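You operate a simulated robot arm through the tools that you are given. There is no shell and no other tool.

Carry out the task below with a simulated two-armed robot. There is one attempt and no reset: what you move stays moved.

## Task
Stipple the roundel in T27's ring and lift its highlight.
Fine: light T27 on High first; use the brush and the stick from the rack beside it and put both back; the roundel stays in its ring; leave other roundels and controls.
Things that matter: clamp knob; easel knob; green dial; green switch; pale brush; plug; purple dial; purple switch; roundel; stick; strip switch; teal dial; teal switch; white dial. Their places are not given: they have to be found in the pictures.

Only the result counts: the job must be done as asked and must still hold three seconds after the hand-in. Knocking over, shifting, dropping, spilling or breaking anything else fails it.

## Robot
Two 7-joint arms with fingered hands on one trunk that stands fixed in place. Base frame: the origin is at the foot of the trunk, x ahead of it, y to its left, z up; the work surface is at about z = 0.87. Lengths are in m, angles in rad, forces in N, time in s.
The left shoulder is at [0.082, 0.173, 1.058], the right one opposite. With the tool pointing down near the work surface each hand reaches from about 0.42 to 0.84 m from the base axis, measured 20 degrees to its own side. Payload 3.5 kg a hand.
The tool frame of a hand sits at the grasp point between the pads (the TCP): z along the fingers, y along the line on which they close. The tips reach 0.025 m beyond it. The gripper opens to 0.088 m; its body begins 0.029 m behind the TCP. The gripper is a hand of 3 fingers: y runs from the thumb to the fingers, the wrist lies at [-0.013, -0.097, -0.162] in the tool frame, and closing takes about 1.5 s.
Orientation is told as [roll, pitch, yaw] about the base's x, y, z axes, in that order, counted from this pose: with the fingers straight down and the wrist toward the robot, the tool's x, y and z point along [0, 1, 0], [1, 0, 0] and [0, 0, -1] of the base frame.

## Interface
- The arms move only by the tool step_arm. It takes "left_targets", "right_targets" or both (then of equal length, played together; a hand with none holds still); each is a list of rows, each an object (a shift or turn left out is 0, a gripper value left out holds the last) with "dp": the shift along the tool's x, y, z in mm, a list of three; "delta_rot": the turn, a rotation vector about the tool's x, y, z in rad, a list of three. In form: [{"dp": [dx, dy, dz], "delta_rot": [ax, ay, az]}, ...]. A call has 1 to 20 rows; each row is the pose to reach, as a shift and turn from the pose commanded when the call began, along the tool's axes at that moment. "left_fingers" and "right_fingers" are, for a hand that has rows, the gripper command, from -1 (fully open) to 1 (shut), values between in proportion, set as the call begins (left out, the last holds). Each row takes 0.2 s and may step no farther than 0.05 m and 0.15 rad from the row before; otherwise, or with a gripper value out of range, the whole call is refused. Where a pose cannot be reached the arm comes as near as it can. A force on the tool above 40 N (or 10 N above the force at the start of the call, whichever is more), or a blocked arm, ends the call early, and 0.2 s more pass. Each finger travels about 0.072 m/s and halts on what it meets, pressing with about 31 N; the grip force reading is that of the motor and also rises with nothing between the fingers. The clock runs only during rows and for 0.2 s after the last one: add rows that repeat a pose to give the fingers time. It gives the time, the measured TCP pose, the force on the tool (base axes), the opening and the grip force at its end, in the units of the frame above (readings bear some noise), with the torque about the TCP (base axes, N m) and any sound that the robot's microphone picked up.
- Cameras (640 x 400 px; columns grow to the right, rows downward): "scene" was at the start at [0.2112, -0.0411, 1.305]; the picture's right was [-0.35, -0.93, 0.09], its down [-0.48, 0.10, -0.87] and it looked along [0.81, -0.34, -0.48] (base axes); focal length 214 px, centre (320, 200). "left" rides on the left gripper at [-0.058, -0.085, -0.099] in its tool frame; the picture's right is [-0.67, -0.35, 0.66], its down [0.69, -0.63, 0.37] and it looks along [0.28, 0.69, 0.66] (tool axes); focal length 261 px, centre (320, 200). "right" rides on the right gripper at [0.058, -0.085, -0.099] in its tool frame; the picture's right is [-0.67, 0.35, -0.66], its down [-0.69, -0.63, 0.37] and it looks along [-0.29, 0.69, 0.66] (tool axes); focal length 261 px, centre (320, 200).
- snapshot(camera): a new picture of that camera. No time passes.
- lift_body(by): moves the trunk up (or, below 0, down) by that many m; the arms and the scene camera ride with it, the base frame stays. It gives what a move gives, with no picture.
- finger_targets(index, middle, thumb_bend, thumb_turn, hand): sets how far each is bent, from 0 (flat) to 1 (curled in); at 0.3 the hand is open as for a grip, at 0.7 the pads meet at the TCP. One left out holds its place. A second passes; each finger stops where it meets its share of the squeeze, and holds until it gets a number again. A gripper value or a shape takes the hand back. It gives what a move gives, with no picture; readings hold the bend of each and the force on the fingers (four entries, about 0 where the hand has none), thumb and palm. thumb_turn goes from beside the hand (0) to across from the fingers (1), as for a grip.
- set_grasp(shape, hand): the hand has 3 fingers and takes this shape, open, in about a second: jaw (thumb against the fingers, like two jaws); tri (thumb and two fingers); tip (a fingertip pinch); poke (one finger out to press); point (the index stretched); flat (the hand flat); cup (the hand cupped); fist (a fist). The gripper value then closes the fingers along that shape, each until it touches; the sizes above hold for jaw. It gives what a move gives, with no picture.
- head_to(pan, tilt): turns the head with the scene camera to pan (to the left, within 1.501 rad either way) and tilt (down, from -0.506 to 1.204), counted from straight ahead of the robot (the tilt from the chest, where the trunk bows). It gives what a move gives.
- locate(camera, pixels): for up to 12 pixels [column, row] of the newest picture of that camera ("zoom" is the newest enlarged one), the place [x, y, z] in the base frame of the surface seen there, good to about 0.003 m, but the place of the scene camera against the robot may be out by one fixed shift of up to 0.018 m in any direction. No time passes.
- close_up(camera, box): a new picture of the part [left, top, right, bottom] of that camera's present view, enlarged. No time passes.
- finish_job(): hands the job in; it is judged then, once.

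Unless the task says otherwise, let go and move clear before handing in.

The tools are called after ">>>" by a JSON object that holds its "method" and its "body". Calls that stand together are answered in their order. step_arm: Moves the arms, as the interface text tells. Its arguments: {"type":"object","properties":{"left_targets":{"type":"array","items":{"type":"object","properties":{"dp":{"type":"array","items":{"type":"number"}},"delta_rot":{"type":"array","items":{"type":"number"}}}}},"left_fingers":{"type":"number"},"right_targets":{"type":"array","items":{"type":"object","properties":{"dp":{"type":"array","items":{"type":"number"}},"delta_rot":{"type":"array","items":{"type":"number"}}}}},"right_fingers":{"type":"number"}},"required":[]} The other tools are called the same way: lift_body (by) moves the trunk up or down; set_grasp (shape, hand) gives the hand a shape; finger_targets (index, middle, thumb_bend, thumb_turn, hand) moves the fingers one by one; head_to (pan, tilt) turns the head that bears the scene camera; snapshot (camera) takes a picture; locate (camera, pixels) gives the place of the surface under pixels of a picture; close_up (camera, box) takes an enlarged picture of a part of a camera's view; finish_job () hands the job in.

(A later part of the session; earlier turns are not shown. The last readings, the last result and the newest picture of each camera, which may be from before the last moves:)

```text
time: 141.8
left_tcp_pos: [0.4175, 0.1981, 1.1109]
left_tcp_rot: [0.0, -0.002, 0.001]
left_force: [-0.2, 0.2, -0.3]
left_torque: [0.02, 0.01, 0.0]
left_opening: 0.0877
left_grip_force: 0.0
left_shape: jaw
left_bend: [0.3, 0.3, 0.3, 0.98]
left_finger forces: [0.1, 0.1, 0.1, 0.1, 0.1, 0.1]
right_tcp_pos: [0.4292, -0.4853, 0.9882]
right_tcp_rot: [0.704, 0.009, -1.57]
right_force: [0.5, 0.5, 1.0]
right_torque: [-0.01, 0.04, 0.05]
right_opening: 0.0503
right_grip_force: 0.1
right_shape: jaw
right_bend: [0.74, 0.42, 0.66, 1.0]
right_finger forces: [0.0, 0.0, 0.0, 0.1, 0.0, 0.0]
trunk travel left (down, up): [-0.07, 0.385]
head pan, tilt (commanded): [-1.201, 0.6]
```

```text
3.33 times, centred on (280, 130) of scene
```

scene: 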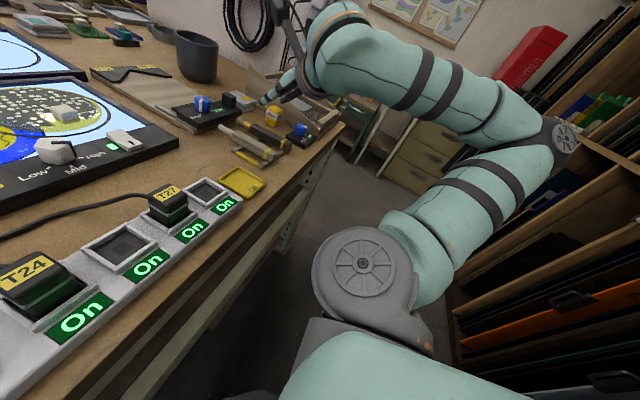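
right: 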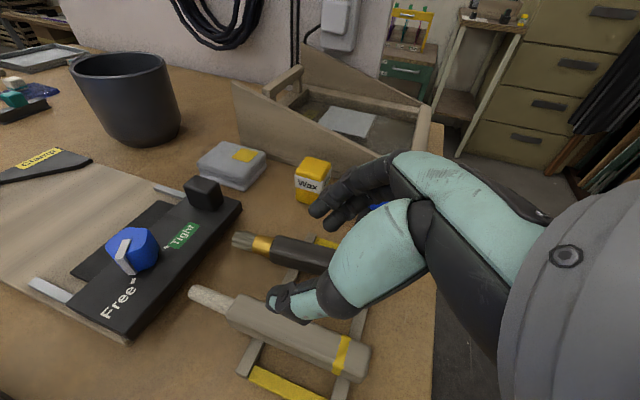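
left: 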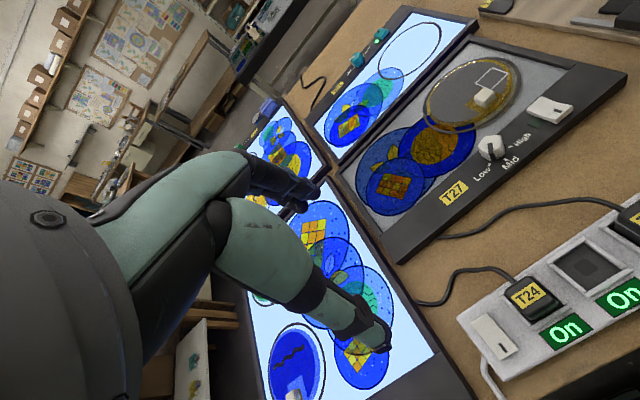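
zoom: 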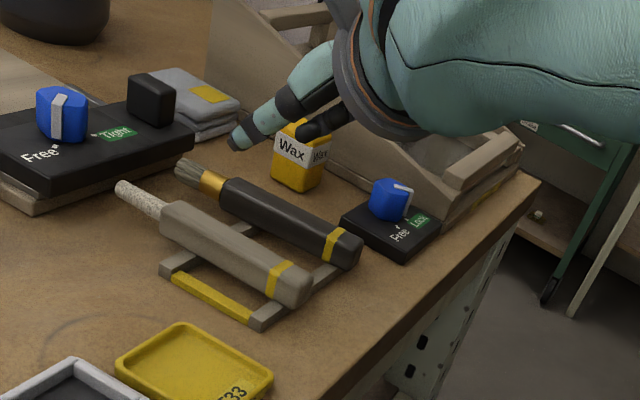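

Both tools still lie in place on the rack. The remaining limit is height, so I'll raise the hand and lower the trunk its last 7 cm.

>>> {"method": "step_arm", "body": {"right_targets": [{"dp": [19, 0, -22]}, {"dp": [39, 0, -46]}, {"dp": [58, 0, -68]}, {"dp": [58, 0, -68]}]}}

>>> {"method": "lift_body", "body": {"by": -0.07}}

```text
time: 142.8
left_tcp_pos: [0.4162, 0.1974, 1.1106]
left_tcp_rot: [-0.002, 0.0, 0.002]
left_force: [0.3, -0.2, 0.1]
left_torque: [0.01, 0.01, 0.02]
left_opening: 0.0877
left_grip_force: 0.0
left_shape: jaw
left_bend: [0.3, 0.3, 0.3, 0.98]
left_finger forces: [0.0, 0.0, 0.0, 0.0, 0.0, 0.1]
right_tcp_pos: [0.4285, -0.486, 1.0786]
right_tcp_rot: [0.705, 0.009, -1.569]
right_force: [-0.1, 0.1, 0.0]
right_torque: [0.0, 0.0, 0.03]
right_opening: 0.0504
right_grip_force: 0.0
right_shape: jaw
right_bend: [0.74, 0.42, 0.66, 1.0]
right_finger forces: [0.0, 0.0, 0.0, 0.0, 0.1, 0.0]
trunk travel left (down, up): [-0.07, 0.385]
head pan, tilt (commanded): [-1.201, 0.6]
```

```text
time: 143.9
left_tcp_pos: [0.4233, 0.1987, 1.0348]
left_tcp_rot: [-0.003, 0.012, 0.001]
left_force: [0.2, 0.5, 0.9]
left_torque: [-0.04, -0.02, 0.0]
left_opening: 0.0876
left_grip_force: 0.1
left_shape: jaw
left_bend: [0.3, 0.3, 0.3, 0.98]
left_finger forces: [0.1, 0.1, 0.0, 0.1, 0.0, 0.0]
right_tcp_pos: [0.4287, -0.4856, 1.0087]
right_tcp_rot: [0.708, 0.009, -1.57]
right_force: [0.3, -0.1, -0.3]
right_torque: [-0.01, -0.02, 0.01]
right_opening: 0.0505
right_grip_force: 0.1
right_shape: jaw
right_bend: [0.74, 0.42, 0.66, 1.0]
right_finger forces: [0.0, 0.1, 0.0, 0.0, 0.1, 0.0]
trunk travel left (down, up): [0.0, 0.455]
head pan, tilt (commanded): [-1.201, 0.6]
```

The left hand shifted ~7 mm from where it should ride (pitch 0.012), so the left arm may be touching something. I'll look left before anything else.

>>> {"method": "head_to", "body": {"pan": 0.9, "tilt": 0.7}}

>>> {"method": "snapshot", "body": {"camera": "scene"}}

>>> {"method": "snapshot", "body": {"camera": "left"}}

```text
time: 145.9
left_tcp_pos: [0.4233, 0.1996, 1.0323]
left_tcp_rot: [-0.003, 0.014, -0.001]
left_force: [0.1, -0.1, -0.8]
left_torque: [-0.03, 0.01, -0.01]
left_opening: 0.0875
left_grip_force: 0.1
left_shape: jaw
left_bend: [0.3, 0.3, 0.3, 0.98]
left_finger forces: [0.0, 0.0, 0.0, 0.0, 0.0, 0.0]
right_tcp_pos: [0.4288, -0.486, 1.0068]
right_tcp_rot: [0.704, 0.009, -1.57]
right_force: [-0.3, 0.5, 0.2]
right_torque: [0.01, -0.01, -0.03]
right_opening: 0.0503
right_grip_force: 0.1
right_shape: jaw
right_bend: [0.74, 0.42, 0.66, 1.0]
right_finger forces: [0.0, 0.1, 0.1, 0.0, 0.1, 0.0]
trunk travel left (down, up): [0.0, 0.455]
head pan, tilt (commanded): [0.901, 0.7]
```

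```text
taken
```

scene: 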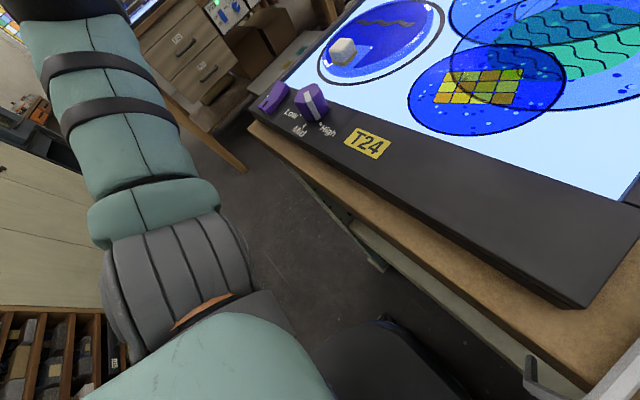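

```text
taken
```

left: 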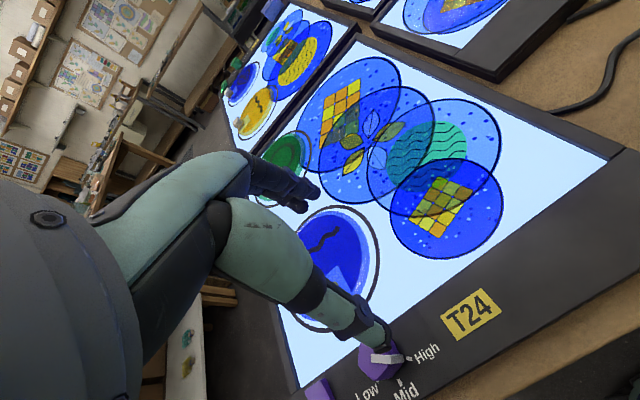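

The upper arm runs off to the left out of view; I'll look further left and up to see the elbow and forearm.

>>> {"method": "head_to", "body": {"pan": 1.1, "tilt": 0.1}}

>>> {"method": "snapshot", "body": {"camera": "scene"}}

>>> {"method": "head_to", "body": {"pan": 0.4, "tilt": 0.3}}

>>> {"method": "snapshot", "body": {"camera": "scene"}}

```text
time: 146.9
left_tcp_pos: [0.4248, 0.1985, 1.0338]
left_tcp_rot: [-0.001, 0.014, 0.001]
left_force: [0.0, 0.4, 0.2]
left_torque: [-0.01, -0.04, 0.0]
left_opening: 0.0875
left_grip_force: 0.0
left_shape: jaw
left_bend: [0.3, 0.3, 0.3, 0.98]
left_finger forces: [0.1, 0.1, 0.0, 0.0, 0.0, 0.0]
right_tcp_pos: [0.429, -0.4855, 1.0067]
right_tcp_rot: [0.705, 0.009, -1.571]
right_force: [-0.6, -0.3, -0.4]
right_torque: [-0.03, 0.0, 0.01]
right_opening: 0.0504
right_grip_force: 0.0
right_shape: jaw
right_bend: [0.74, 0.42, 0.66, 1.0]
right_finger forces: [0.0, 0.1, 0.1, 0.0, 0.0, 0.0]
trunk travel left (down, up): [0.0, 0.455]
head pan, tilt (commanded): [1.1, 0.099]
```

```text
taken
```

scene: 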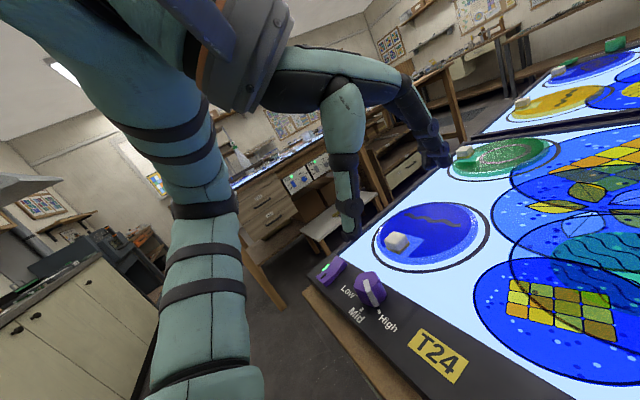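

```text
time: 148.0
left_tcp_pos: [0.4239, 0.198, 1.0332]
left_tcp_rot: [-0.003, 0.013, -0.001]
left_force: [-0.1, 0.0, 0.5]
left_torque: [0.01, -0.01, -0.02]
left_opening: 0.0878
left_grip_force: 0.0
left_shape: jaw
left_bend: [0.3, 0.3, 0.3, 0.98]
left_finger forces: [0.0, 0.1, 0.1, 0.0, 0.0, 0.0]
right_tcp_pos: [0.4289, -0.4858, 1.0082]
right_tcp_rot: [0.705, 0.009, -1.57]
right_force: [-0.2, -0.8, -0.1]
right_torque: [0.02, -0.01, 0.01]
right_opening: 0.0503
right_grip_force: 0.1
right_shape: jaw
right_bend: [0.74, 0.42, 0.66, 1.0]
right_finger forces: [0.0, 0.0, 0.1, 0.0, 0.0, 0.1]
trunk travel left (down, up): [0.0, 0.455]
head pan, tilt (commanded): [0.4, 0.3]
```

```text
taken
```

scene: 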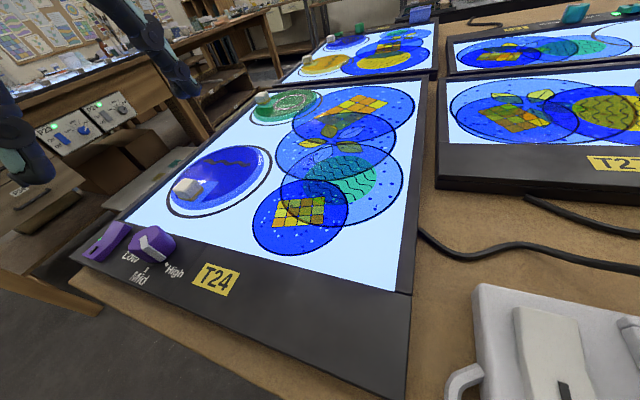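

The deviation persists (left z 1.033 instead of 1.041). I'll check distances around the left fingers, e.g. the purple dial near the left thumb in its camera.

>>> {"method": "locate", "body": {"camera": "left", "pixels": [[380, 357], [375, 372], [318, 390], [375, 335], [360, 318], [300, 205], [310, 190], [470, 310], [340, 240], [425, 370]]}}

>>> {"method": "head_to", "body": {"pan": 1.45, "tilt": 0.5}}

>>> {"method": "snapshot", "body": {"camera": "scene"}}

```text
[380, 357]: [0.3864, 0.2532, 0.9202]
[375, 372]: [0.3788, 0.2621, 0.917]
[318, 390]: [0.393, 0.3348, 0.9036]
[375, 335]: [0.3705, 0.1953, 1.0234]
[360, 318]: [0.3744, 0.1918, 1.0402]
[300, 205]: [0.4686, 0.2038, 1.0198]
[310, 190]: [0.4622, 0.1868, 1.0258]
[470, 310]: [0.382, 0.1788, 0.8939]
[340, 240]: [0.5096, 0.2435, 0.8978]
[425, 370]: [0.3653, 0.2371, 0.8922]
```

```text
time: 149.3
left_tcp_pos: [0.4245, 0.1986, 1.0338]
left_tcp_rot: [-0.001, 0.014, 0.0]
left_force: [0.4, -0.3, 0.8]
left_torque: [0.02, 0.03, 0.0]
left_opening: 0.0876
left_grip_force: 0.1
left_shape: jaw
left_bend: [0.3, 0.3, 0.3, 0.98]
left_finger forces: [0.0, 0.1, 0.0, 0.1, 0.1, 0.0]
right_tcp_pos: [0.4298, -0.485, 1.0074]
right_tcp_rot: [0.704, 0.007, -1.572]
right_force: [-0.7, -1.3, 0.3]
right_torque: [-0.03, 0.0, 0.01]
right_opening: 0.0502
right_grip_force: 0.2
right_shape: jaw
right_bend: [0.74, 0.42, 0.66, 1.0]
right_finger forces: [0.0, 0.0, 0.0, 0.0, 0.0, 0.0]
trunk travel left (down, up): [0.0, 0.455]
head pan, tilt (commanded): [1.45, 0.499]
```

```text
taken
```

scene: 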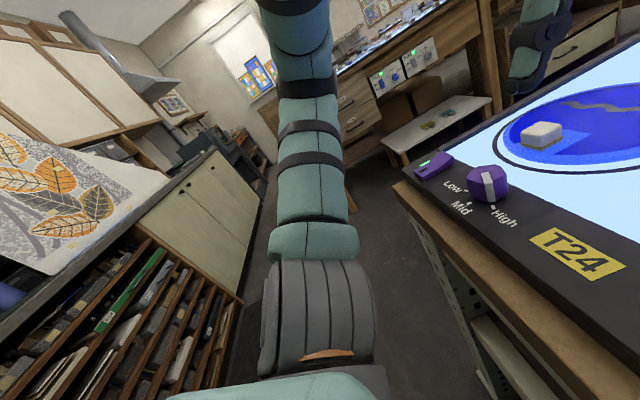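

Nothing visibly touches the left arm. I'll raise the left hand by 6 cm to be clear of any contact and see if it then tracks properly.

>>> {"method": "step_arm", "body": {"left_targets": [{"dp": [0, 0, -15]}, {"dp": [0, 0, -30]}, {"dp": [0, 0, -45]}, {"dp": [0, 0, -60]}, {"dp": [0, 0, -60]}]}}

>>> {"method": "head_to", "body": {"pan": -0.365, "tilt": 0.35}}

>>> {"method": "snapshot", "body": {"camera": "scene"}}

```text
time: 150.5
left_tcp_pos: [0.4482, 0.1948, 1.0688]
left_tcp_rot: [-0.005, 0.013, 0.0]
left_force: [0.2, 0.6, -0.9]
left_torque: [0.01, 0.04, 0.03]
left_opening: 0.0875
left_grip_force: 0.0
left_shape: jaw
left_bend: [0.3, 0.3, 0.3, 0.98]
left_finger forces: [0.1, 0.0, 0.1, 0.0, 0.1, 0.0]
left hand out of reach, approached as far as the arm can: row 1, 2, 3, 4, 5
right_tcp_pos: [0.43, -0.4857, 1.0075]
right_tcp_rot: [0.703, 0.009, -1.572]
right_force: [0.5, 0.4, 0.9]
right_torque: [0.01, -0.02, 0.0]
right_opening: 0.0503
right_grip_force: 0.1
right_shape: jaw
right_bend: [0.74, 0.42, 0.66, 1.0]
right_finger forces: [0.0, 0.1, 0.0, 0.0, 0.1, 0.0]
trunk travel left (down, up): [0.0, 0.455]
head pan, tilt (commanded): [1.45, 0.499]
```

```text
time: 152.3
left_tcp_pos: [0.4482, 0.1944, 1.0679]
left_tcp_rot: [-0.004, 0.013, -0.001]
left_force: [-0.4, 0.3, -0.4]
left_torque: [-0.02, -0.01, 0.0]
left_opening: 0.0877
left_grip_force: 0.1
left_shape: jaw
left_bend: [0.3, 0.3, 0.3, 0.98]
left_finger forces: [0.0, 0.1, 0.0, 0.0, 0.0, 0.1]
right_tcp_pos: [0.4289, -0.4862, 1.007]
right_tcp_rot: [0.705, 0.009, -1.571]
right_force: [-0.7, 0.5, -0.8]
right_torque: [0.01, -0.01, 0.02]
right_opening: 0.0503
right_grip_force: 0.0
right_shape: jaw
right_bend: [0.74, 0.42, 0.66, 1.0]
right_finger forces: [0.0, 0.0, 0.1, 0.0, 0.0, 0.0]
trunk travel left (down, up): [0.0, 0.455]
head pan, tilt (commanded): [-0.365, 0.351]
```

```text
taken
```

scene: 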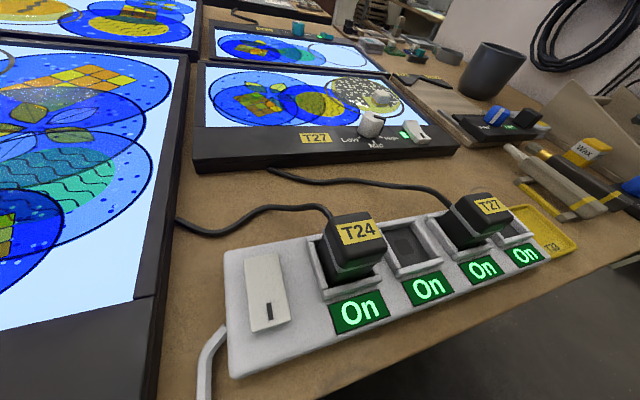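

The left arm was merely at its own joint limit, not in contact. With the trunk at its lowest, I'll bring the right hand over the stick again: (0.4165,-0.462,0.968).

>>> {"method": "step_arm", "body": {"right_targets": [{"dp": [-5, -12, -4]}, {"dp": [-9.5, -24.2, -8]}, {"dp": [-22, -24.2, 7]}, {"dp": [-34.8, -24.2, 21.6]}, {"dp": [-34.8, -24.2, 21.6]}]}}

>>> {"method": "snapshot", "body": {"camera": "right"}}

>>> {"method": "locate", "body": {"camera": "right", "pixels": [[194, 251], [220, 262], [245, 270], [232, 276], [240, 257], [262, 266], [250, 285], [247, 210], [300, 223], [290, 218]]}}

```text
time: 153.5
left_tcp_pos: [0.4478, 0.1969, 1.0685]
left_tcp_rot: [-0.001, 0.011, 0.0]
left_force: [-1.0, 0.3, -0.1]
left_torque: [-0.02, 0.04, 0.02]
left_opening: 0.0878
left_grip_force: 0.1
left_shape: jaw
left_bend: [0.3, 0.3, 0.3, 0.98]
left_finger forces: [0.0, 0.0, 0.0, 0.0, 0.1, 0.0]
right_tcp_pos: [0.4165, -0.4613, 0.9682]
right_tcp_rot: [0.705, 0.01, -1.571]
right_force: [-0.9, -0.6, 0.7]
right_torque: [0.0, -0.02, -0.02]
right_opening: 0.0503
right_grip_force: 0.1
right_shape: jaw
right_bend: [0.74, 0.42, 0.66, 1.0]
right_finger forces: [0.1, 0.1, 0.0, 0.1, 0.0, 0.0]
trunk travel left (down, up): [0.0, 0.455]
head pan, tilt (commanded): [-0.365, 0.351]
```

```text
taken
```

right: 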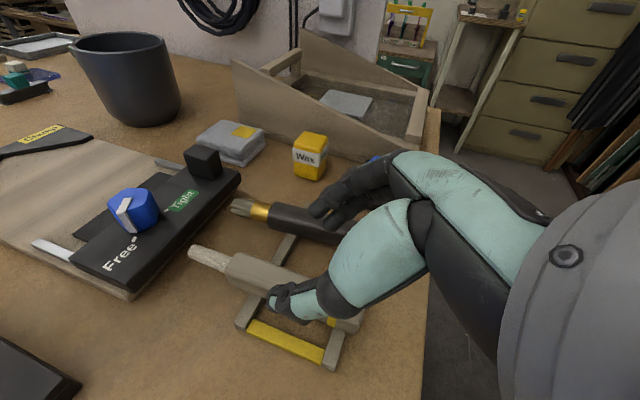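

```text
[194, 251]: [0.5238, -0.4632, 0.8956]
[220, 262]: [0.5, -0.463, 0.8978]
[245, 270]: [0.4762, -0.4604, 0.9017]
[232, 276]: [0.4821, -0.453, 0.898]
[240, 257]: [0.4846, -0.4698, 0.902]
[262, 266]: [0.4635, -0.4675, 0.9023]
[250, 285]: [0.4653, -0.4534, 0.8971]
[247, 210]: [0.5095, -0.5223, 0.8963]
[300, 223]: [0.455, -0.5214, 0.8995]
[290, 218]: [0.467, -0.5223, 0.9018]
```

Reached cleanly and the stick hasn't moved (midline y≈-0.4615). I'll descend in checked stages.

>>> {"method": "step_arm", "body": {"right_targets": [{"dp": [-6.5, 0, 7.6]}, {"dp": [-13, 0, 15.2]}, {"dp": [-13, 0, 15.2]}]}}

```text
time: 154.3
left_tcp_pos: [0.4495, 0.1959, 1.0682]
left_tcp_rot: [-0.004, 0.012, 0.0]
left_force: [0.2, 0.6, 0.9]
left_torque: [-0.01, 0.01, -0.02]
left_opening: 0.088
left_grip_force: 0.1
left_shape: jaw
left_bend: [0.3, 0.3, 0.3, 0.98]
left_finger forces: [0.0, 0.1, 0.0, 0.0, 0.0, 0.0]
right_tcp_pos: [0.4167, -0.4599, 0.9487]
right_tcp_rot: [0.706, 0.009, -1.567]
right_force: [-0.3, -0.1, 0.1]
right_torque: [-0.02, -0.02, 0.02]
right_opening: 0.0504
right_grip_force: 0.0
right_shape: jaw
right_bend: [0.74, 0.42, 0.66, 1.0]
right_finger forces: [0.0, 0.0, 0.1, 0.0, 0.1, 0.0]
trunk travel left (down, up): [0.0, 0.455]
head pan, tilt (commanded): [-0.365, 0.351]
```

>>> {"method": "step_arm", "body": {"right_targets": [{"dp": [-6.5, 1, 7.6]}, {"dp": [-13, 1, 15.2]}, {"dp": [-16.2, 1, 19]}, {"dp": [-16.2, 1, 19]}]}}

```text
time: 155.3
left_tcp_pos: [0.4478, 0.1952, 1.0686]
left_tcp_rot: [-0.004, 0.013, -0.001]
left_force: [-0.2, -0.8, 0.2]
left_torque: [-0.01, -0.02, 0.0]
left_opening: 0.0875
left_grip_force: 0.0
left_shape: jaw
left_bend: [0.3, 0.3, 0.3, 0.98]
left_finger forces: [0.1, 0.0, 0.1, 0.1, 0.0, 0.0]
right_tcp_pos: [0.4169, -0.4605, 0.9237]
right_tcp_rot: [0.704, 0.009, -1.572]
right_force: [-0.1, 0.2, -0.2]
right_torque: [0.0, 0.0, -0.05]
right_opening: 0.0504
right_grip_force: 0.1
right_shape: jaw
right_bend: [0.74, 0.42, 0.66, 1.0]
right_finger forces: [0.0, 0.0, 0.0, 0.0, 0.0, 0.1]
trunk travel left (down, up): [0.0, 0.455]
head pan, tilt (commanded): [-0.365, 0.351]
```

No warnings down to z=0.924, no contact. The last 20 mm now.

>>> {"method": "step_arm", "body": {"right_targets": [{"dp": [-5, 1, 5.8]}, {"dp": [-9, 1, 10.5]}, {"dp": [-13, 1, 15.3]}, {"dp": [-13, 1, 15.3]}]}}

>>> {"method": "close_up", "body": {"camera": "right", "box": [150, 160, 400, 340]}}

>>> {"method": "close_up", "body": {"camera": "scene", "box": [480, 110, 640, 230]}}

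```text
time: 156.3
left_tcp_pos: [0.4488, 0.1957, 1.0672]
left_tcp_rot: [-0.004, 0.012, -0.001]
left_force: [-0.1, 0.7, -0.2]
left_torque: [-0.02, -0.04, 0.02]
left_opening: 0.0876
left_grip_force: 0.0
left_shape: jaw
left_bend: [0.3, 0.3, 0.3, 0.98]
left_finger forces: [0.0, 0.0, 0.0, 0.1, 0.0, 0.0]
right_tcp_pos: [0.4248, -0.4698, 0.912]
right_tcp_rot: [0.705, 0.009, -1.571]
right_force: [0.5, 0.0, 0.4]
right_torque: [0.02, -0.01, -0.03]
right_opening: 0.0504
right_grip_force: 0.0
right_shape: jaw
right_bend: [0.74, 0.42, 0.66, 1.0]
right_finger forces: [0.0, 0.0, 0.0, 0.1, 0.1, 0.0]
right hand out of reach, approached as far as the arm can: row 1, 2, 3, 4
trunk travel left (down, up): [0.0, 0.455]
head pan, tilt (commanded): [-0.365, 0.351]
```

```text
2.22 times, centred on (275, 250) of right
```

zoom: 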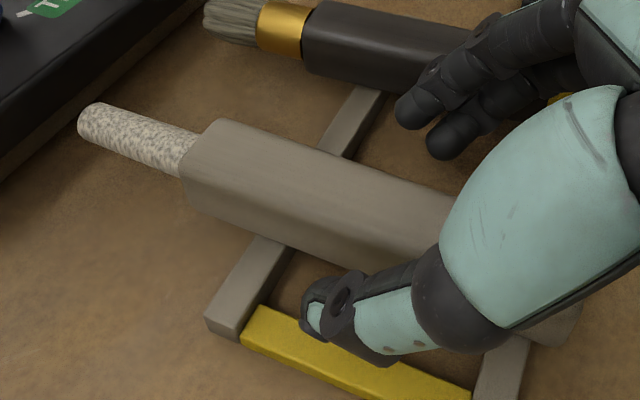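

```text
3.33 times, centred on (560, 170) of scene
```

zoom: 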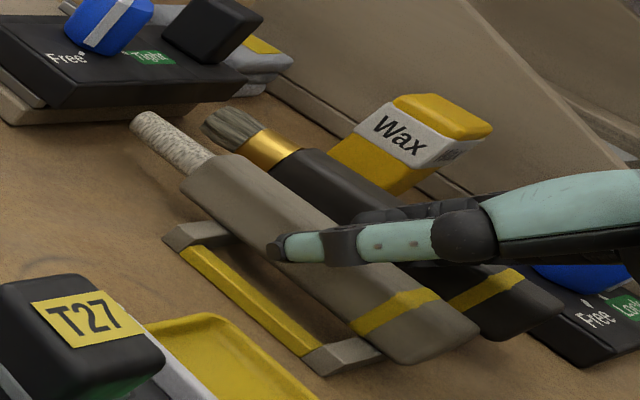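

The near-limit pushed the hand outward (x 0.425, y -0.470), so gripping the stick further forward (x≈0.437) should fit. I'll rise 12 mm and shift there.

>>> {"method": "step_arm", "body": {"right_targets": [{"dp": [7.8, 0, -9.1]}, {"dp": [17.1, -8.5, -1.2]}, {"dp": [17.1, -8.5, -1.2]}]}}

```text
time: 157.1
left_tcp_pos: [0.4488, 0.1948, 1.0681]
left_tcp_rot: [-0.002, 0.012, -0.001]
left_force: [0.3, 0.1, 0.5]
left_torque: [-0.01, 0.02, -0.02]
left_opening: 0.0879
left_grip_force: 0.0
left_shape: jaw
left_bend: [0.3, 0.3, 0.3, 0.98]
left_finger forces: [0.0, 0.0, 0.1, 0.0, 0.0, 0.0]
right_tcp_pos: [0.4363, -0.4614, 0.9254]
right_tcp_rot: [0.705, 0.01, -1.571]
right_force: [0.8, -0.3, 0.5]
right_torque: [0.0, 0.0, 0.02]
right_opening: 0.0502
right_grip_force: 0.0
right_shape: jaw
right_bend: [0.74, 0.42, 0.66, 1.0]
right_finger forces: [0.0, 0.0, 0.0, 0.1, 0.1, 0.0]
trunk travel left (down, up): [0.0, 0.455]
head pan, tilt (commanded): [-0.365, 0.351]
```

No warning now at (0.436,-0.461,0.925). I'll descend in two checked stages.

>>> {"method": "step_arm", "body": {"right_targets": [{"dp": [-3.2, 0, 3.8]}, {"dp": [-6.5, 0, 7.6]}, {"dp": [-6.5, 0, 7.6]}]}}

```text
time: 157.9
left_tcp_pos: [0.4482, 0.1959, 1.0675]
left_tcp_rot: [-0.003, 0.011, 0.001]
left_force: [0.0, 1.2, -0.4]
left_torque: [0.01, -0.01, -0.01]
left_opening: 0.0875
left_grip_force: 0.1
left_shape: jaw
left_bend: [0.3, 0.3, 0.3, 0.98]
left_finger forces: [0.0, 0.1, 0.1, 0.1, 0.0, 0.0]
right_tcp_pos: [0.4351, -0.4597, 0.9133]
right_tcp_rot: [0.705, 0.009, -1.571]
right_force: [0.3, 0.4, -0.3]
right_torque: [-0.02, 0.01, 0.0]
right_opening: 0.0502
right_grip_force: 0.0
right_shape: jaw
right_bend: [0.74, 0.42, 0.66, 1.0]
right_finger forces: [0.0, 0.0, 0.0, 0.1, 0.1, 0.1]
trunk travel left (down, up): [0.0, 0.455]
head pan, tilt (commanded): [-0.365, 0.351]
```

>>> {"method": "step_arm", "body": {"right_targets": [{"dp": [-2, 1.5, 3]}, {"dp": [-5, 1.5, 6.5]}, {"dp": [-5.8, 1.5, 7.8]}, {"dp": [-5.8, 1.5, 7.8]}]}}

>>> {"method": "close_up", "body": {"camera": "right", "box": [150, 160, 400, 340]}}

>>> {"method": "close_up", "body": {"camera": "scene", "box": [480, 110, 640, 230]}}

```text
time: 158.9
left_tcp_pos: [0.4478, 0.1962, 1.0686]
left_tcp_rot: [-0.003, 0.012, -0.002]
left_force: [-0.4, 0.8, 0.6]
left_torque: [0.01, 0.0, -0.03]
left_opening: 0.0876
left_grip_force: 0.1
left_shape: jaw
left_bend: [0.3, 0.3, 0.3, 0.98]
left_finger forces: [0.0, 0.0, 0.0, 0.0, 0.2, 0.0]
right_tcp_pos: [0.4377, -0.4617, 0.9052]
right_tcp_rot: [0.704, 0.009, -1.57]
right_force: [0.3, 0.1, 0.3]
right_torque: [0.01, 0.0, -0.03]
right_opening: 0.0502
right_grip_force: 0.1
right_shape: jaw
right_bend: [0.74, 0.42, 0.66, 1.0]
right_finger forces: [0.0, 0.1, 0.0, 0.0, 0.0, 0.0]
trunk travel left (down, up): [0.0, 0.455]
head pan, tilt (commanded): [-0.365, 0.351]
```

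```text
2.22 times, centred on (275, 250) of right
```

zoom: 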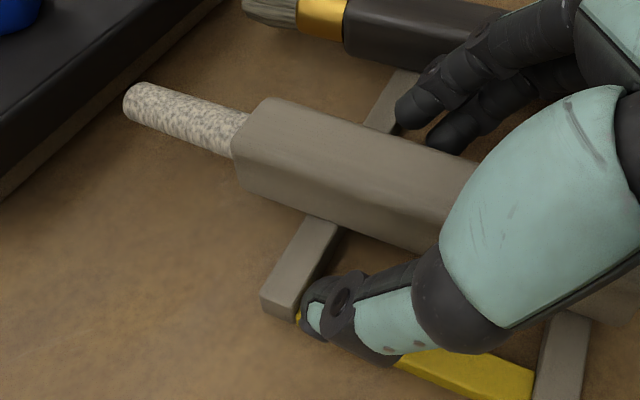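

```text
3.33 times, centred on (560, 170) of scene
```

zoom: 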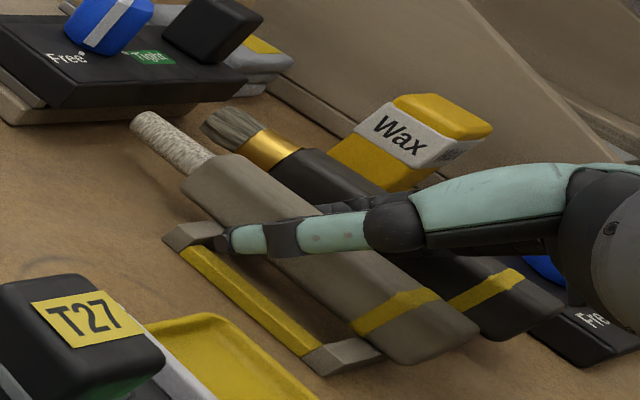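

The stick's handle is between thumb and fingers, no contact forces. I'll close the hand.

>>> {"method": "step_arm", "body": {"right_targets": [{"dp": [0, 0, 0]}, {"dp": [0, 0, 0]}, {"dp": [0, 0, 0]}, {"dp": [0, 0, 0]}, {"dp": [0, 0, 0]}, {"dp": [0, 0, 0]}, {"dp": [0, 0, 0]}], "right_fingers": 1.0}}

>>> {"method": "close_up", "body": {"camera": "right", "box": [150, 160, 400, 340]}}

```text
time: 160.5
left_tcp_pos: [0.4485, 0.1958, 1.0687]
left_tcp_rot: [-0.004, 0.012, -0.001]
left_force: [0.4, -0.5, -0.2]
left_torque: [-0.02, -0.02, -0.02]
left_opening: 0.0877
left_grip_force: 0.1
left_shape: jaw
left_bend: [0.3, 0.3, 0.3, 0.98]
left_finger forces: [0.0, 0.0, 0.0, 0.0, 0.1, 0.1]
right_tcp_pos: [0.4374, -0.4624, 0.9054]
right_tcp_rot: [0.703, 0.009, -1.57]
right_force: [-0.6, 0.7, 0.4]
right_torque: [-0.05, 0.02, -0.04]
right_opening: 0.0168
right_grip_force: 30.4
right_shape: jaw
right_bend: [0.73, 0.59, 0.75, 1.0]
right_finger forces: [18.2, 9.6, 0.0, 0.1, 27.6, 0.0]
trunk travel left (down, up): [0.0, 0.455]
head pan, tilt (commanded): [-0.365, 0.351]
```

```text
2.22 times, centred on (275, 250) of right
```

zoom: 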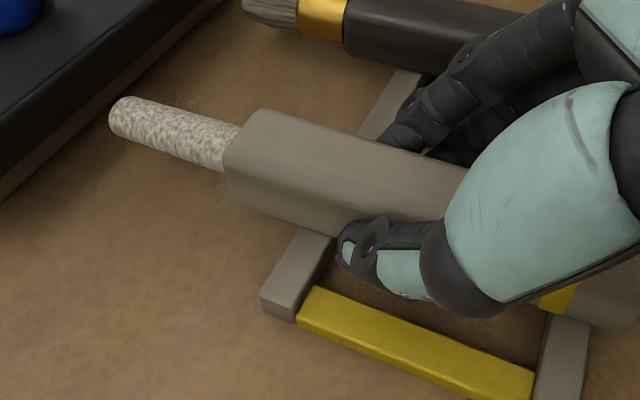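

The stick is held firmly (28 N). I'll lift it straight up.

>>> {"method": "step_arm", "body": {"right_targets": [{"dp": [6.5, 0, -7.6]}, {"dp": [19.5, 0, -22.8]}, {"dp": [39, 0, -45.8]}, {"dp": [58, 0, -68.7]}, {"dp": [71, 0, -84]}, {"dp": [71, 0, -84]}]}}

>>> {"method": "snapshot", "body": {"camera": "right"}}

>>> {"method": "snapshot", "body": {"camera": "scene"}}

```text
time: 161.9
left_tcp_pos: [0.4493, 0.1963, 1.069]
left_tcp_rot: [-0.001, 0.013, 0.0]
left_force: [-0.1, -0.5, 0.0]
left_torque: [-0.01, 0.01, 0.01]
left_opening: 0.0877
left_grip_force: 0.1
left_shape: jaw
left_bend: [0.3, 0.3, 0.3, 0.98]
left_finger forces: [0.0, 0.0, 0.1, 0.0, 0.0, 0.1]
right_tcp_pos: [0.4366, -0.463, 1.0147]
right_tcp_rot: [0.705, 0.008, -1.57]
right_force: [-0.3, -0.4, -1.5]
right_torque: [0.02, 0.02, -0.01]
right_opening: 0.0172
right_grip_force: 30.8
right_shape: jaw
right_bend: [0.73, 0.59, 0.75, 1.0]
right_finger forces: [18.1, 9.7, 0.0, 0.1, 27.7, 0.0]
trunk travel left (down, up): [0.0, 0.455]
head pan, tilt (commanded): [-0.365, 0.351]
```

```text
taken
```

right: 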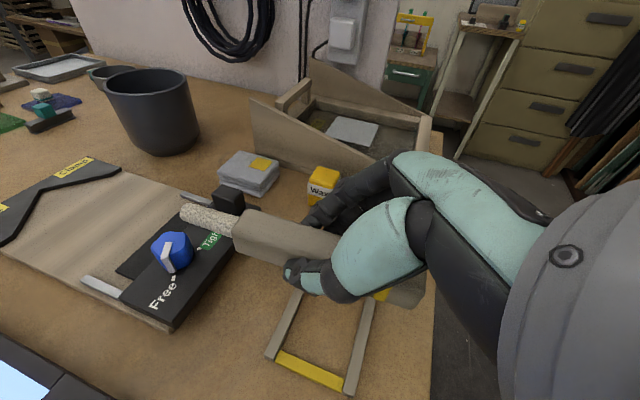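

```text
taken
```

scene: 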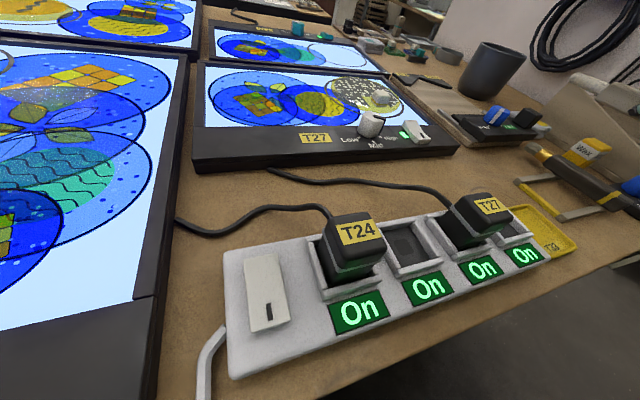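

The stick is clear of the rack. I'll measure its tip, then bring the trunk back up to the height where I know the roundel reach.

>>> {"method": "locate", "body": {"camera": "right", "pixels": [[184, 212], [195, 216], [215, 221], [232, 228], [250, 233], [280, 240]]}}

>>> {"method": "lift_body", "body": {"by": 0.15}}

>>> {"method": "snapshot", "body": {"camera": "scene"}}

```text
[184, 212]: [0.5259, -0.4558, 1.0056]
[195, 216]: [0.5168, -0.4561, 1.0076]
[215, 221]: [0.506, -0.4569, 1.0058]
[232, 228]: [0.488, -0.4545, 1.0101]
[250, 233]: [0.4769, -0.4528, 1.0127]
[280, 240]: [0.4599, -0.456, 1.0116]
```

```text
time: 163.6
left_tcp_pos: [0.4504, 0.1966, 1.2184]
left_tcp_rot: [-0.002, 0.016, 0.002]
left_force: [1.2, 0.7, 0.0]
left_torque: [-0.03, -0.04, -0.01]
left_opening: 0.0877
left_grip_force: 0.1
left_shape: jaw
left_bend: [0.3, 0.3, 0.3, 0.98]
left_finger forces: [0.1, 0.0, 0.0, 0.0, 0.1, 0.0]
right_tcp_pos: [0.4375, -0.4622, 1.1647]
right_tcp_rot: [0.705, 0.008, -1.569]
right_force: [0.4, -0.2, -0.5]
right_torque: [-0.01, -0.02, 0.0]
right_opening: 0.0168
right_grip_force: 31.3
right_shape: jaw
right_bend: [0.73, 0.59, 0.75, 1.0]
right_finger forces: [18.1, 9.7, 0.1, 0.0, 27.7, 0.0]
trunk travel left (down, up): [-0.15, 0.305]
head pan, tilt (commanded): [-0.365, 0.351]
```

```text
taken
```

scene: 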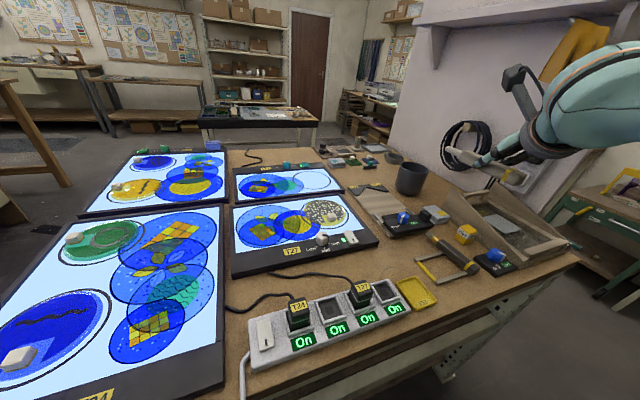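

The stick tip is about (0.0605,-0.003,0.0695) in the tool frame. I'll bring the hand upright, then carry it to the roundel as before.

>>> {"method": "step_arm", "body": {"right_targets": [{"dp": [-9, 0, 10], "delta_rot": [0, -0.14, 0]}, {"dp": [-18, 0, 21], "delta_rot": [0, -0.28, 0]}, {"dp": [-27, 0, 32], "delta_rot": [0, -0.42, 0]}, {"dp": [-36, 0, 43], "delta_rot": [0, -0.56, 0]}, {"dp": [-45, 0, 53], "delta_rot": [0, -0.7, 0]}, {"dp": [-45, 0, 53], "delta_rot": [0, -0.705, 0]}]}}

```text
time: 165.0
left_tcp_pos: [0.4489, 0.1966, 1.2186]
left_tcp_rot: [0.001, 0.014, -0.001]
left_force: [-0.3, 0.8, 0.8]
left_torque: [0.0, 0.0, -0.04]
left_opening: 0.0875
left_grip_force: 0.0
left_shape: jaw
left_bend: [0.3, 0.3, 0.3, 0.98]
left_finger forces: [0.1, 0.0, 0.0, 0.1, 0.0, 0.0]
right_tcp_pos: [0.4355, -0.4616, 1.0948]
right_tcp_rot: [-0.002, 0.009, -1.57]
right_force: [0.0, -0.5, -0.7]
right_torque: [0.0, -0.01, -0.01]
right_opening: 0.0168
right_grip_force: 31.2
right_shape: jaw
right_bend: [0.73, 0.59, 0.75, 1.0]
right_finger forces: [18.1, 9.6, 0.0, 0.0, 27.7, 0.0]
trunk travel left (down, up): [-0.15, 0.305]
head pan, tilt (commanded): [-0.365, 0.351]
```

Upright at (0.4355,-0.4616,1.095). Now over to T27, turning to yaw 0.9.

>>> {"method": "step_arm", "body": {"right_targets": [{"dp": [8, -10, 0], "delta_rot": [0, 0, -0.137]}, {"dp": [16, -20, 0], "delta_rot": [0, 0, -0.274]}, {"dp": [24, -30, 0], "delta_rot": [0, 0, -0.411]}, {"dp": [32, -40, 0], "delta_rot": [0, 0, -0.548]}, {"dp": [40, -50, 0], "delta_rot": [0, 0, -0.685]}, {"dp": [48, -60, 0], "delta_rot": [0, 0, -0.822]}, {"dp": [56, -70, 0], "delta_rot": [0, 0, -0.959]}, {"dp": [64, -80, 0], "delta_rot": [0, 0, -1.096]}, {"dp": [72, -90, 0], "delta_rot": [0, 0, -1.233]}, {"dp": [80, -101, 0], "delta_rot": [0, 0, -1.37]}, {"dp": [88, -111, 0], "delta_rot": [0, 0, -1.507]}, {"dp": [96, -121, 3], "delta_rot": [0, 0, -1.644]}, {"dp": [104, -131, 5], "delta_rot": [0, 0, -1.781]}, {"dp": [112, -141, 7], "delta_rot": [0, 0, -1.918]}, {"dp": [120, -151, 9], "delta_rot": [0, 0, -2.055]}, {"dp": [128, -161, 11], "delta_rot": [0, 0, -2.192]}, {"dp": [136, -171, 13], "delta_rot": [0, 0, -2.329]}, {"dp": [144.5, -181.6, 15], "delta_rot": [0, 0, -2.47]}, {"dp": [144.5, -181.6, 15], "delta_rot": [0, 0, -2.47]}]}}

>>> {"method": "step_arm", "body": {"right_targets": [{"delta_rot": [0, -0.14, 0]}, {"delta_rot": [0, -0.28, 0]}, {"delta_rot": [0, -0.42, 0]}, {"delta_rot": [0, -0.56, 0]}, {"delta_rot": [0, -0.7, 0]}, {"delta_rot": [0, -0.84, 0]}, {"delta_rot": [0, -0.95, 0]}, {"delta_rot": [0, -0.95, 0]}]}}

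>>> {"method": "snapshot", "body": {"camera": "right"}}

>>> {"method": "snapshot", "body": {"camera": "scene"}}

```text
time: 169.0
left_tcp_pos: [0.4483, 0.1964, 1.2198]
left_tcp_rot: [-0.001, 0.013, 0.0]
left_force: [0.4, 0.2, -0.1]
left_torque: [0.02, -0.04, -0.01]
left_opening: 0.0876
left_grip_force: 0.0
left_shape: jaw
left_bend: [0.3, 0.3, 0.3, 0.98]
left_finger forces: [0.0, 0.0, 0.1, 0.0, 0.1, 0.1]
right_tcp_pos: [0.5792, -0.2801, 1.0806]
right_tcp_rot: [0.006, -0.007, 0.904]
right_force: [-0.8, 0.2, -0.7]
right_torque: [0.02, -0.02, -0.01]
right_opening: 0.0171
right_grip_force: 30.6
right_shape: jaw
right_bend: [0.73, 0.59, 0.75, 1.0]
right_finger forces: [18.1, 9.5, 0.1, 0.0, 27.7, 0.0]
trunk travel left (down, up): [-0.15, 0.305]
head pan, tilt (commanded): [-0.365, 0.351]
```

```text
time: 170.8
left_tcp_pos: [0.4492, 0.1976, 1.2191]
left_tcp_rot: [-0.002, 0.014, 0.0]
left_force: [0.4, -0.4, -0.5]
left_torque: [0.03, 0.0, -0.01]
left_opening: 0.0875
left_grip_force: 0.0
left_shape: jaw
left_bend: [0.3, 0.3, 0.3, 0.98]
left_finger forces: [0.0, 0.0, 0.1, 0.1, 0.0, 0.0]
right_tcp_pos: [0.581, -0.2799, 1.0808]
right_tcp_rot: [-0.945, -0.007, 0.9]
right_force: [0.0, -0.9, 0.3]
right_torque: [0.01, -0.01, 0.03]
right_opening: 0.0167
right_grip_force: 31.2
right_shape: jaw
right_bend: [0.73, 0.59, 0.75, 1.0]
right_finger forces: [18.1, 9.6, 0.0, 0.1, 27.8, 0.0]
trunk travel left (down, up): [-0.15, 0.305]
head pan, tilt (commanded): [-0.365, 0.351]
```

```text
taken
```

right: 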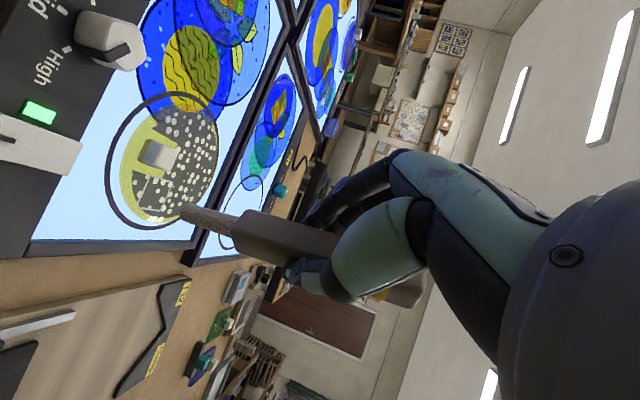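

```text
taken
```

scene: 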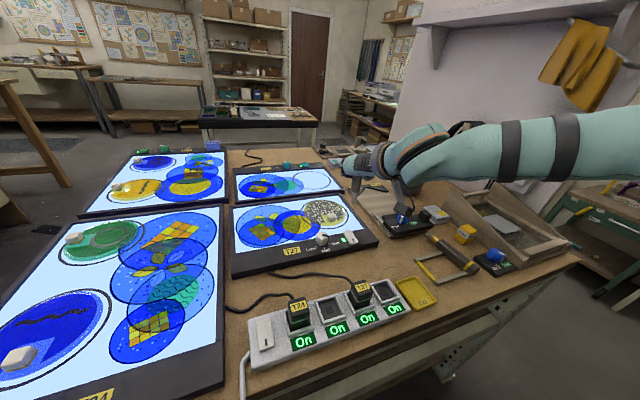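

The stick now hangs about vertical. I'll measure its tip precisely.

>>> {"method": "close_up", "body": {"camera": "right", "box": [110, 130, 290, 270]}}

>>> {"method": "locate", "body": {"camera": "right", "pixels": [[182, 210], [184, 216], [186, 212], [200, 218], [220, 224], [240, 232], [235, 215], [240, 245]]}}

```text
2.86 times, centred on (200, 200) of right
```

zoom: 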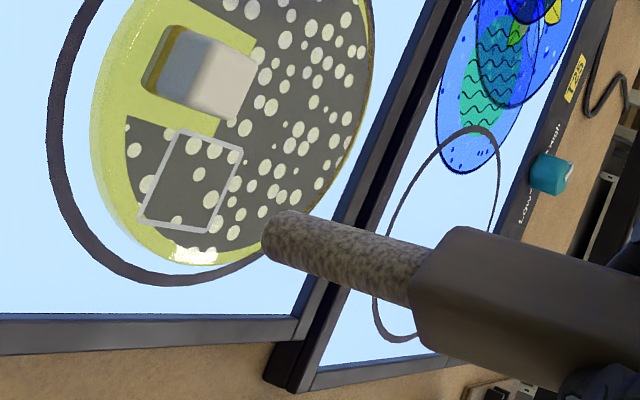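

```text
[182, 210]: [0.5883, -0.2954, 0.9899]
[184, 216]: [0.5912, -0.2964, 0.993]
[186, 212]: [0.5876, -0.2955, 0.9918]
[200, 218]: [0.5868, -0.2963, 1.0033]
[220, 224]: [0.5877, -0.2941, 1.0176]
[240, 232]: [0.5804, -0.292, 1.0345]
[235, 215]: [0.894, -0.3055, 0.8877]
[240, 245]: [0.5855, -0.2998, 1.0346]
```

The tip is about (0.594,-0.295,0.990), directly under the hand, and the square centre is (0.6745,-0.300). I'll turn to yaw 1.25 here and then move over the square.

>>> {"method": "step_arm", "body": {"right_targets": [{"delta_rot": [-0.0945, 0, -0.068]}, {"delta_rot": [-0.189, 0, -0.137]}, {"delta_rot": [-0.2837, 0, -0.205]}, {"delta_rot": [-0.2837, 0, -0.205]}]}}

```text
time: 171.8
left_tcp_pos: [0.45, 0.1975, 1.2194]
left_tcp_rot: [-0.004, 0.013, 0.0]
left_force: [0.8, -0.2, 0.5]
left_torque: [-0.01, -0.01, -0.01]
left_opening: 0.0876
left_grip_force: 0.1
left_shape: jaw
left_bend: [0.3, 0.3, 0.3, 0.98]
left_finger forces: [0.0, 0.1, 0.0, 0.0, 0.0, 0.0]
right_tcp_pos: [0.5817, -0.28, 1.0817]
right_tcp_rot: [-0.946, -0.007, 1.249]
right_force: [-0.2, -0.2, -0.9]
right_torque: [-0.02, 0.01, 0.0]
right_opening: 0.0169
right_grip_force: 31.2
right_shape: jaw
right_bend: [0.73, 0.59, 0.75, 1.0]
right_finger forces: [18.1, 9.6, 0.1, 0.0, 27.8, 0.0]
trunk travel left (down, up): [-0.15, 0.305]
head pan, tilt (commanded): [-0.365, 0.351]
```

Yaw 1.249 is fine. Now moving so the stick tip is over the square, ~3 cm above the glass.

>>> {"method": "step_arm", "body": {"right_targets": [{"dp": [0, 4, 24]}, {"dp": [2, 8, 48]}, {"dp": [4, 11, 72]}, {"dp": [7.1, 13.3, 95.6]}, {"dp": [7.1, 13.3, 95.6]}]}}

>>> {"method": "snapshot", "body": {"camera": "right"}}

>>> {"method": "close_up", "body": {"camera": "scene", "box": [285, 160, 385, 240]}}

```text
time: 173.0
left_tcp_pos: [0.4491, 0.1956, 1.2199]
left_tcp_rot: [-0.002, 0.015, -0.001]
left_force: [-0.4, -0.7, -0.1]
left_torque: [0.0, -0.02, 0.02]
left_opening: 0.0877
left_grip_force: 0.0
left_shape: jaw
left_bend: [0.3, 0.3, 0.3, 0.98]
left_finger forces: [0.0, 0.0, 0.1, 0.0, 0.0, 0.1]
right_tcp_pos: [0.656, -0.2892, 1.0214]
right_tcp_rot: [-0.948, -0.008, 1.251]
right_force: [0.1, 0.1, -1.6]
right_torque: [0.03, 0.03, 0.0]
right_opening: 0.0166
right_grip_force: 30.8
right_shape: jaw
right_bend: [0.73, 0.59, 0.75, 1.0]
right_finger forces: [18.2, 9.5, 0.0, 0.0, 27.7, 0.0]
trunk travel left (down, up): [-0.15, 0.305]
head pan, tilt (commanded): [-0.365, 0.351]
```

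```text
taken
```

right: 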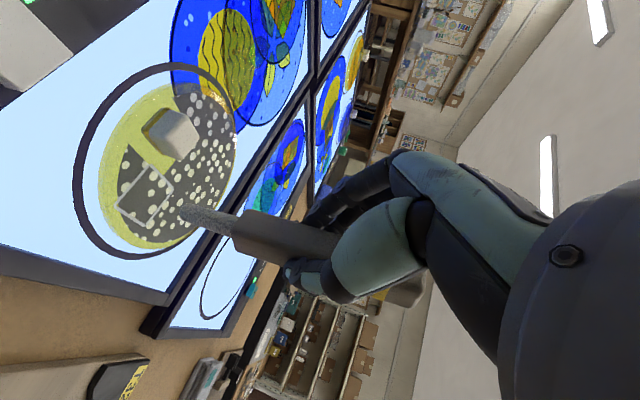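

```text
5.00 times, centred on (335, 200) of scene
```

zoom: 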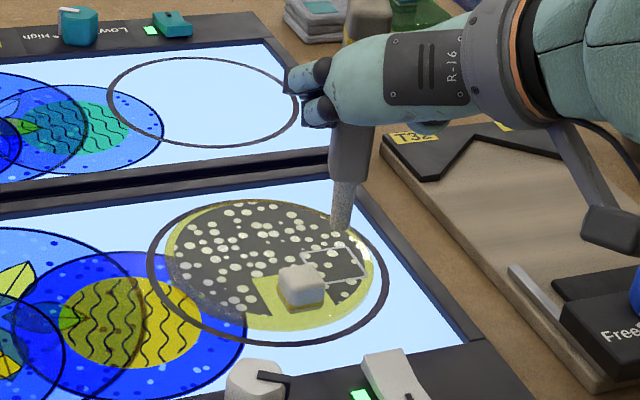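

The tip should be over the square's centre at (0.675,-0.299). I'll lower 25 mm to just above the glass and check from both views.

>>> {"method": "step_arm", "body": {"right_targets": [{"dp": [8, 0, 5.9]}, {"dp": [16, 0, 11.7]}, {"dp": [20, 0, 14.6]}, {"dp": [20, 0, 14.6]}]}}

>>> {"method": "close_up", "body": {"camera": "right", "box": [60, 110, 260, 270]}}

>>> {"method": "close_up", "body": {"camera": "scene", "box": [310, 180, 370, 230]}}

```text
time: 174.0
left_tcp_pos: [0.4483, 0.1965, 1.2186]
left_tcp_rot: [-0.002, 0.013, 0.0]
left_force: [0.3, 0.3, 0.6]
left_torque: [0.03, -0.02, 0.0]
left_opening: 0.0876
left_grip_force: 0.0
left_shape: jaw
left_bend: [0.3, 0.3, 0.3, 0.98]
left_finger forces: [0.1, 0.0, 0.1, 0.0, 0.1, 0.0]
right_tcp_pos: [0.6554, -0.2907, 0.9949]
right_tcp_rot: [-0.946, -0.005, 1.249]
right_force: [0.5, -0.2, -0.7]
right_torque: [0.02, 0.01, 0.01]
right_opening: 0.0167
right_grip_force: 31.5
right_shape: jaw
right_bend: [0.73, 0.59, 0.75, 1.0]
right_finger forces: [18.2, 9.6, 0.0, 0.0, 27.7, 0.0]
trunk travel left (down, up): [-0.15, 0.305]
head pan, tilt (commanded): [-0.365, 0.351]
```

```text
2.50 times, centred on (160, 190) of right
```

zoom: 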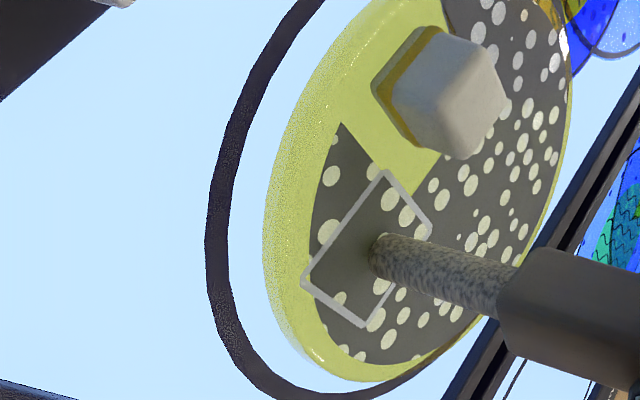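

```text
8.00 times, centred on (340, 205) of scene
```

zoom: 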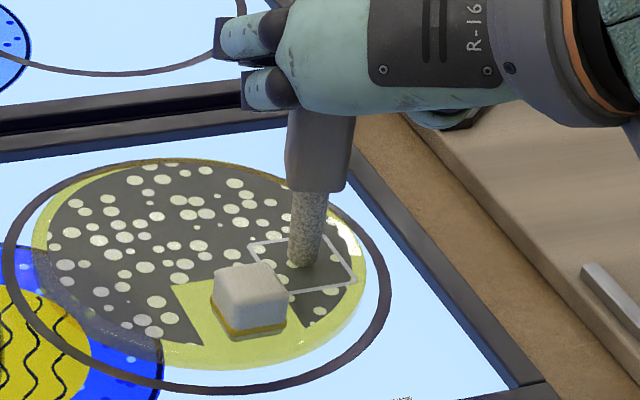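

The tip is right over the middle of the square, ~5 mm up. I'll lower gently to touch.

>>> {"method": "step_arm", "body": {"right_targets": [{"dp": [2.4, 0, 1.75]}, {"dp": [4.05, 0, 2.9]}, {"dp": [5.0, 0, 3.6]}, {"dp": [5.0, 0, 3.6]}]}}

>>> {"method": "close_up", "body": {"camera": "scene", "box": [310, 180, 370, 230]}}

>>> {"method": "close_up", "body": {"camera": "right", "box": [60, 110, 260, 270]}}

```text
time: 175.0
left_tcp_pos: [0.4473, 0.1967, 1.2205]
left_tcp_rot: [-0.002, 0.014, 0.001]
left_force: [0.6, 0.1, 0.6]
left_torque: [0.03, 0.0, -0.01]
left_opening: 0.0878
left_grip_force: 0.1
left_shape: jaw
left_bend: [0.3, 0.3, 0.3, 0.98]
left_finger forces: [0.0, 0.0, 0.0, 0.1, 0.0, 0.0]
right_tcp_pos: [0.653, -0.2893, 0.9912]
right_tcp_rot: [-0.951, -0.009, 1.25]
right_force: [-0.3, 1.3, 14.8]
right_torque: [-0.01, -0.24, -0.01]
right_opening: 0.0168
right_grip_force: 30.8
right_shape: jaw
right_bend: [0.73, 0.59, 0.75, 1.0]
right_finger forces: [18.4, 11.1, 0.0, 0.0, 29.6, 0.0]
trunk travel left (down, up): [-0.15, 0.305]
head pan, tilt (commanded): [-0.365, 0.351]
```

```text
8.00 times, centred on (340, 205) of scene
```

zoom: 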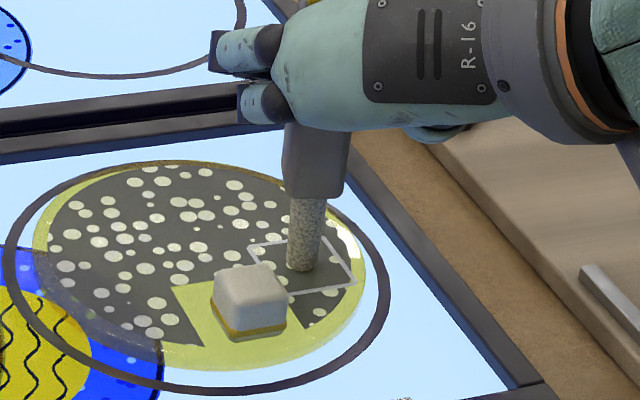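

```text
2.50 times, centred on (160, 190) of right
```

zoom: 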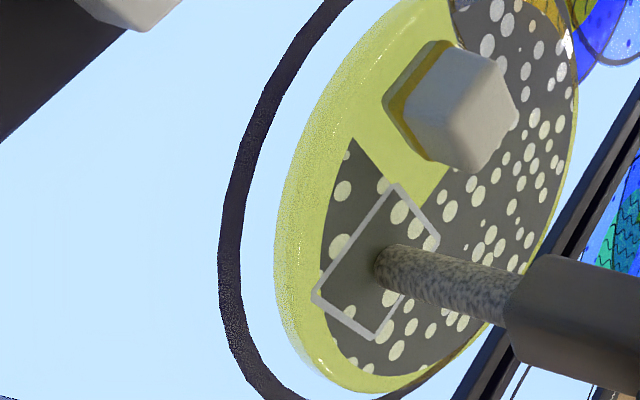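

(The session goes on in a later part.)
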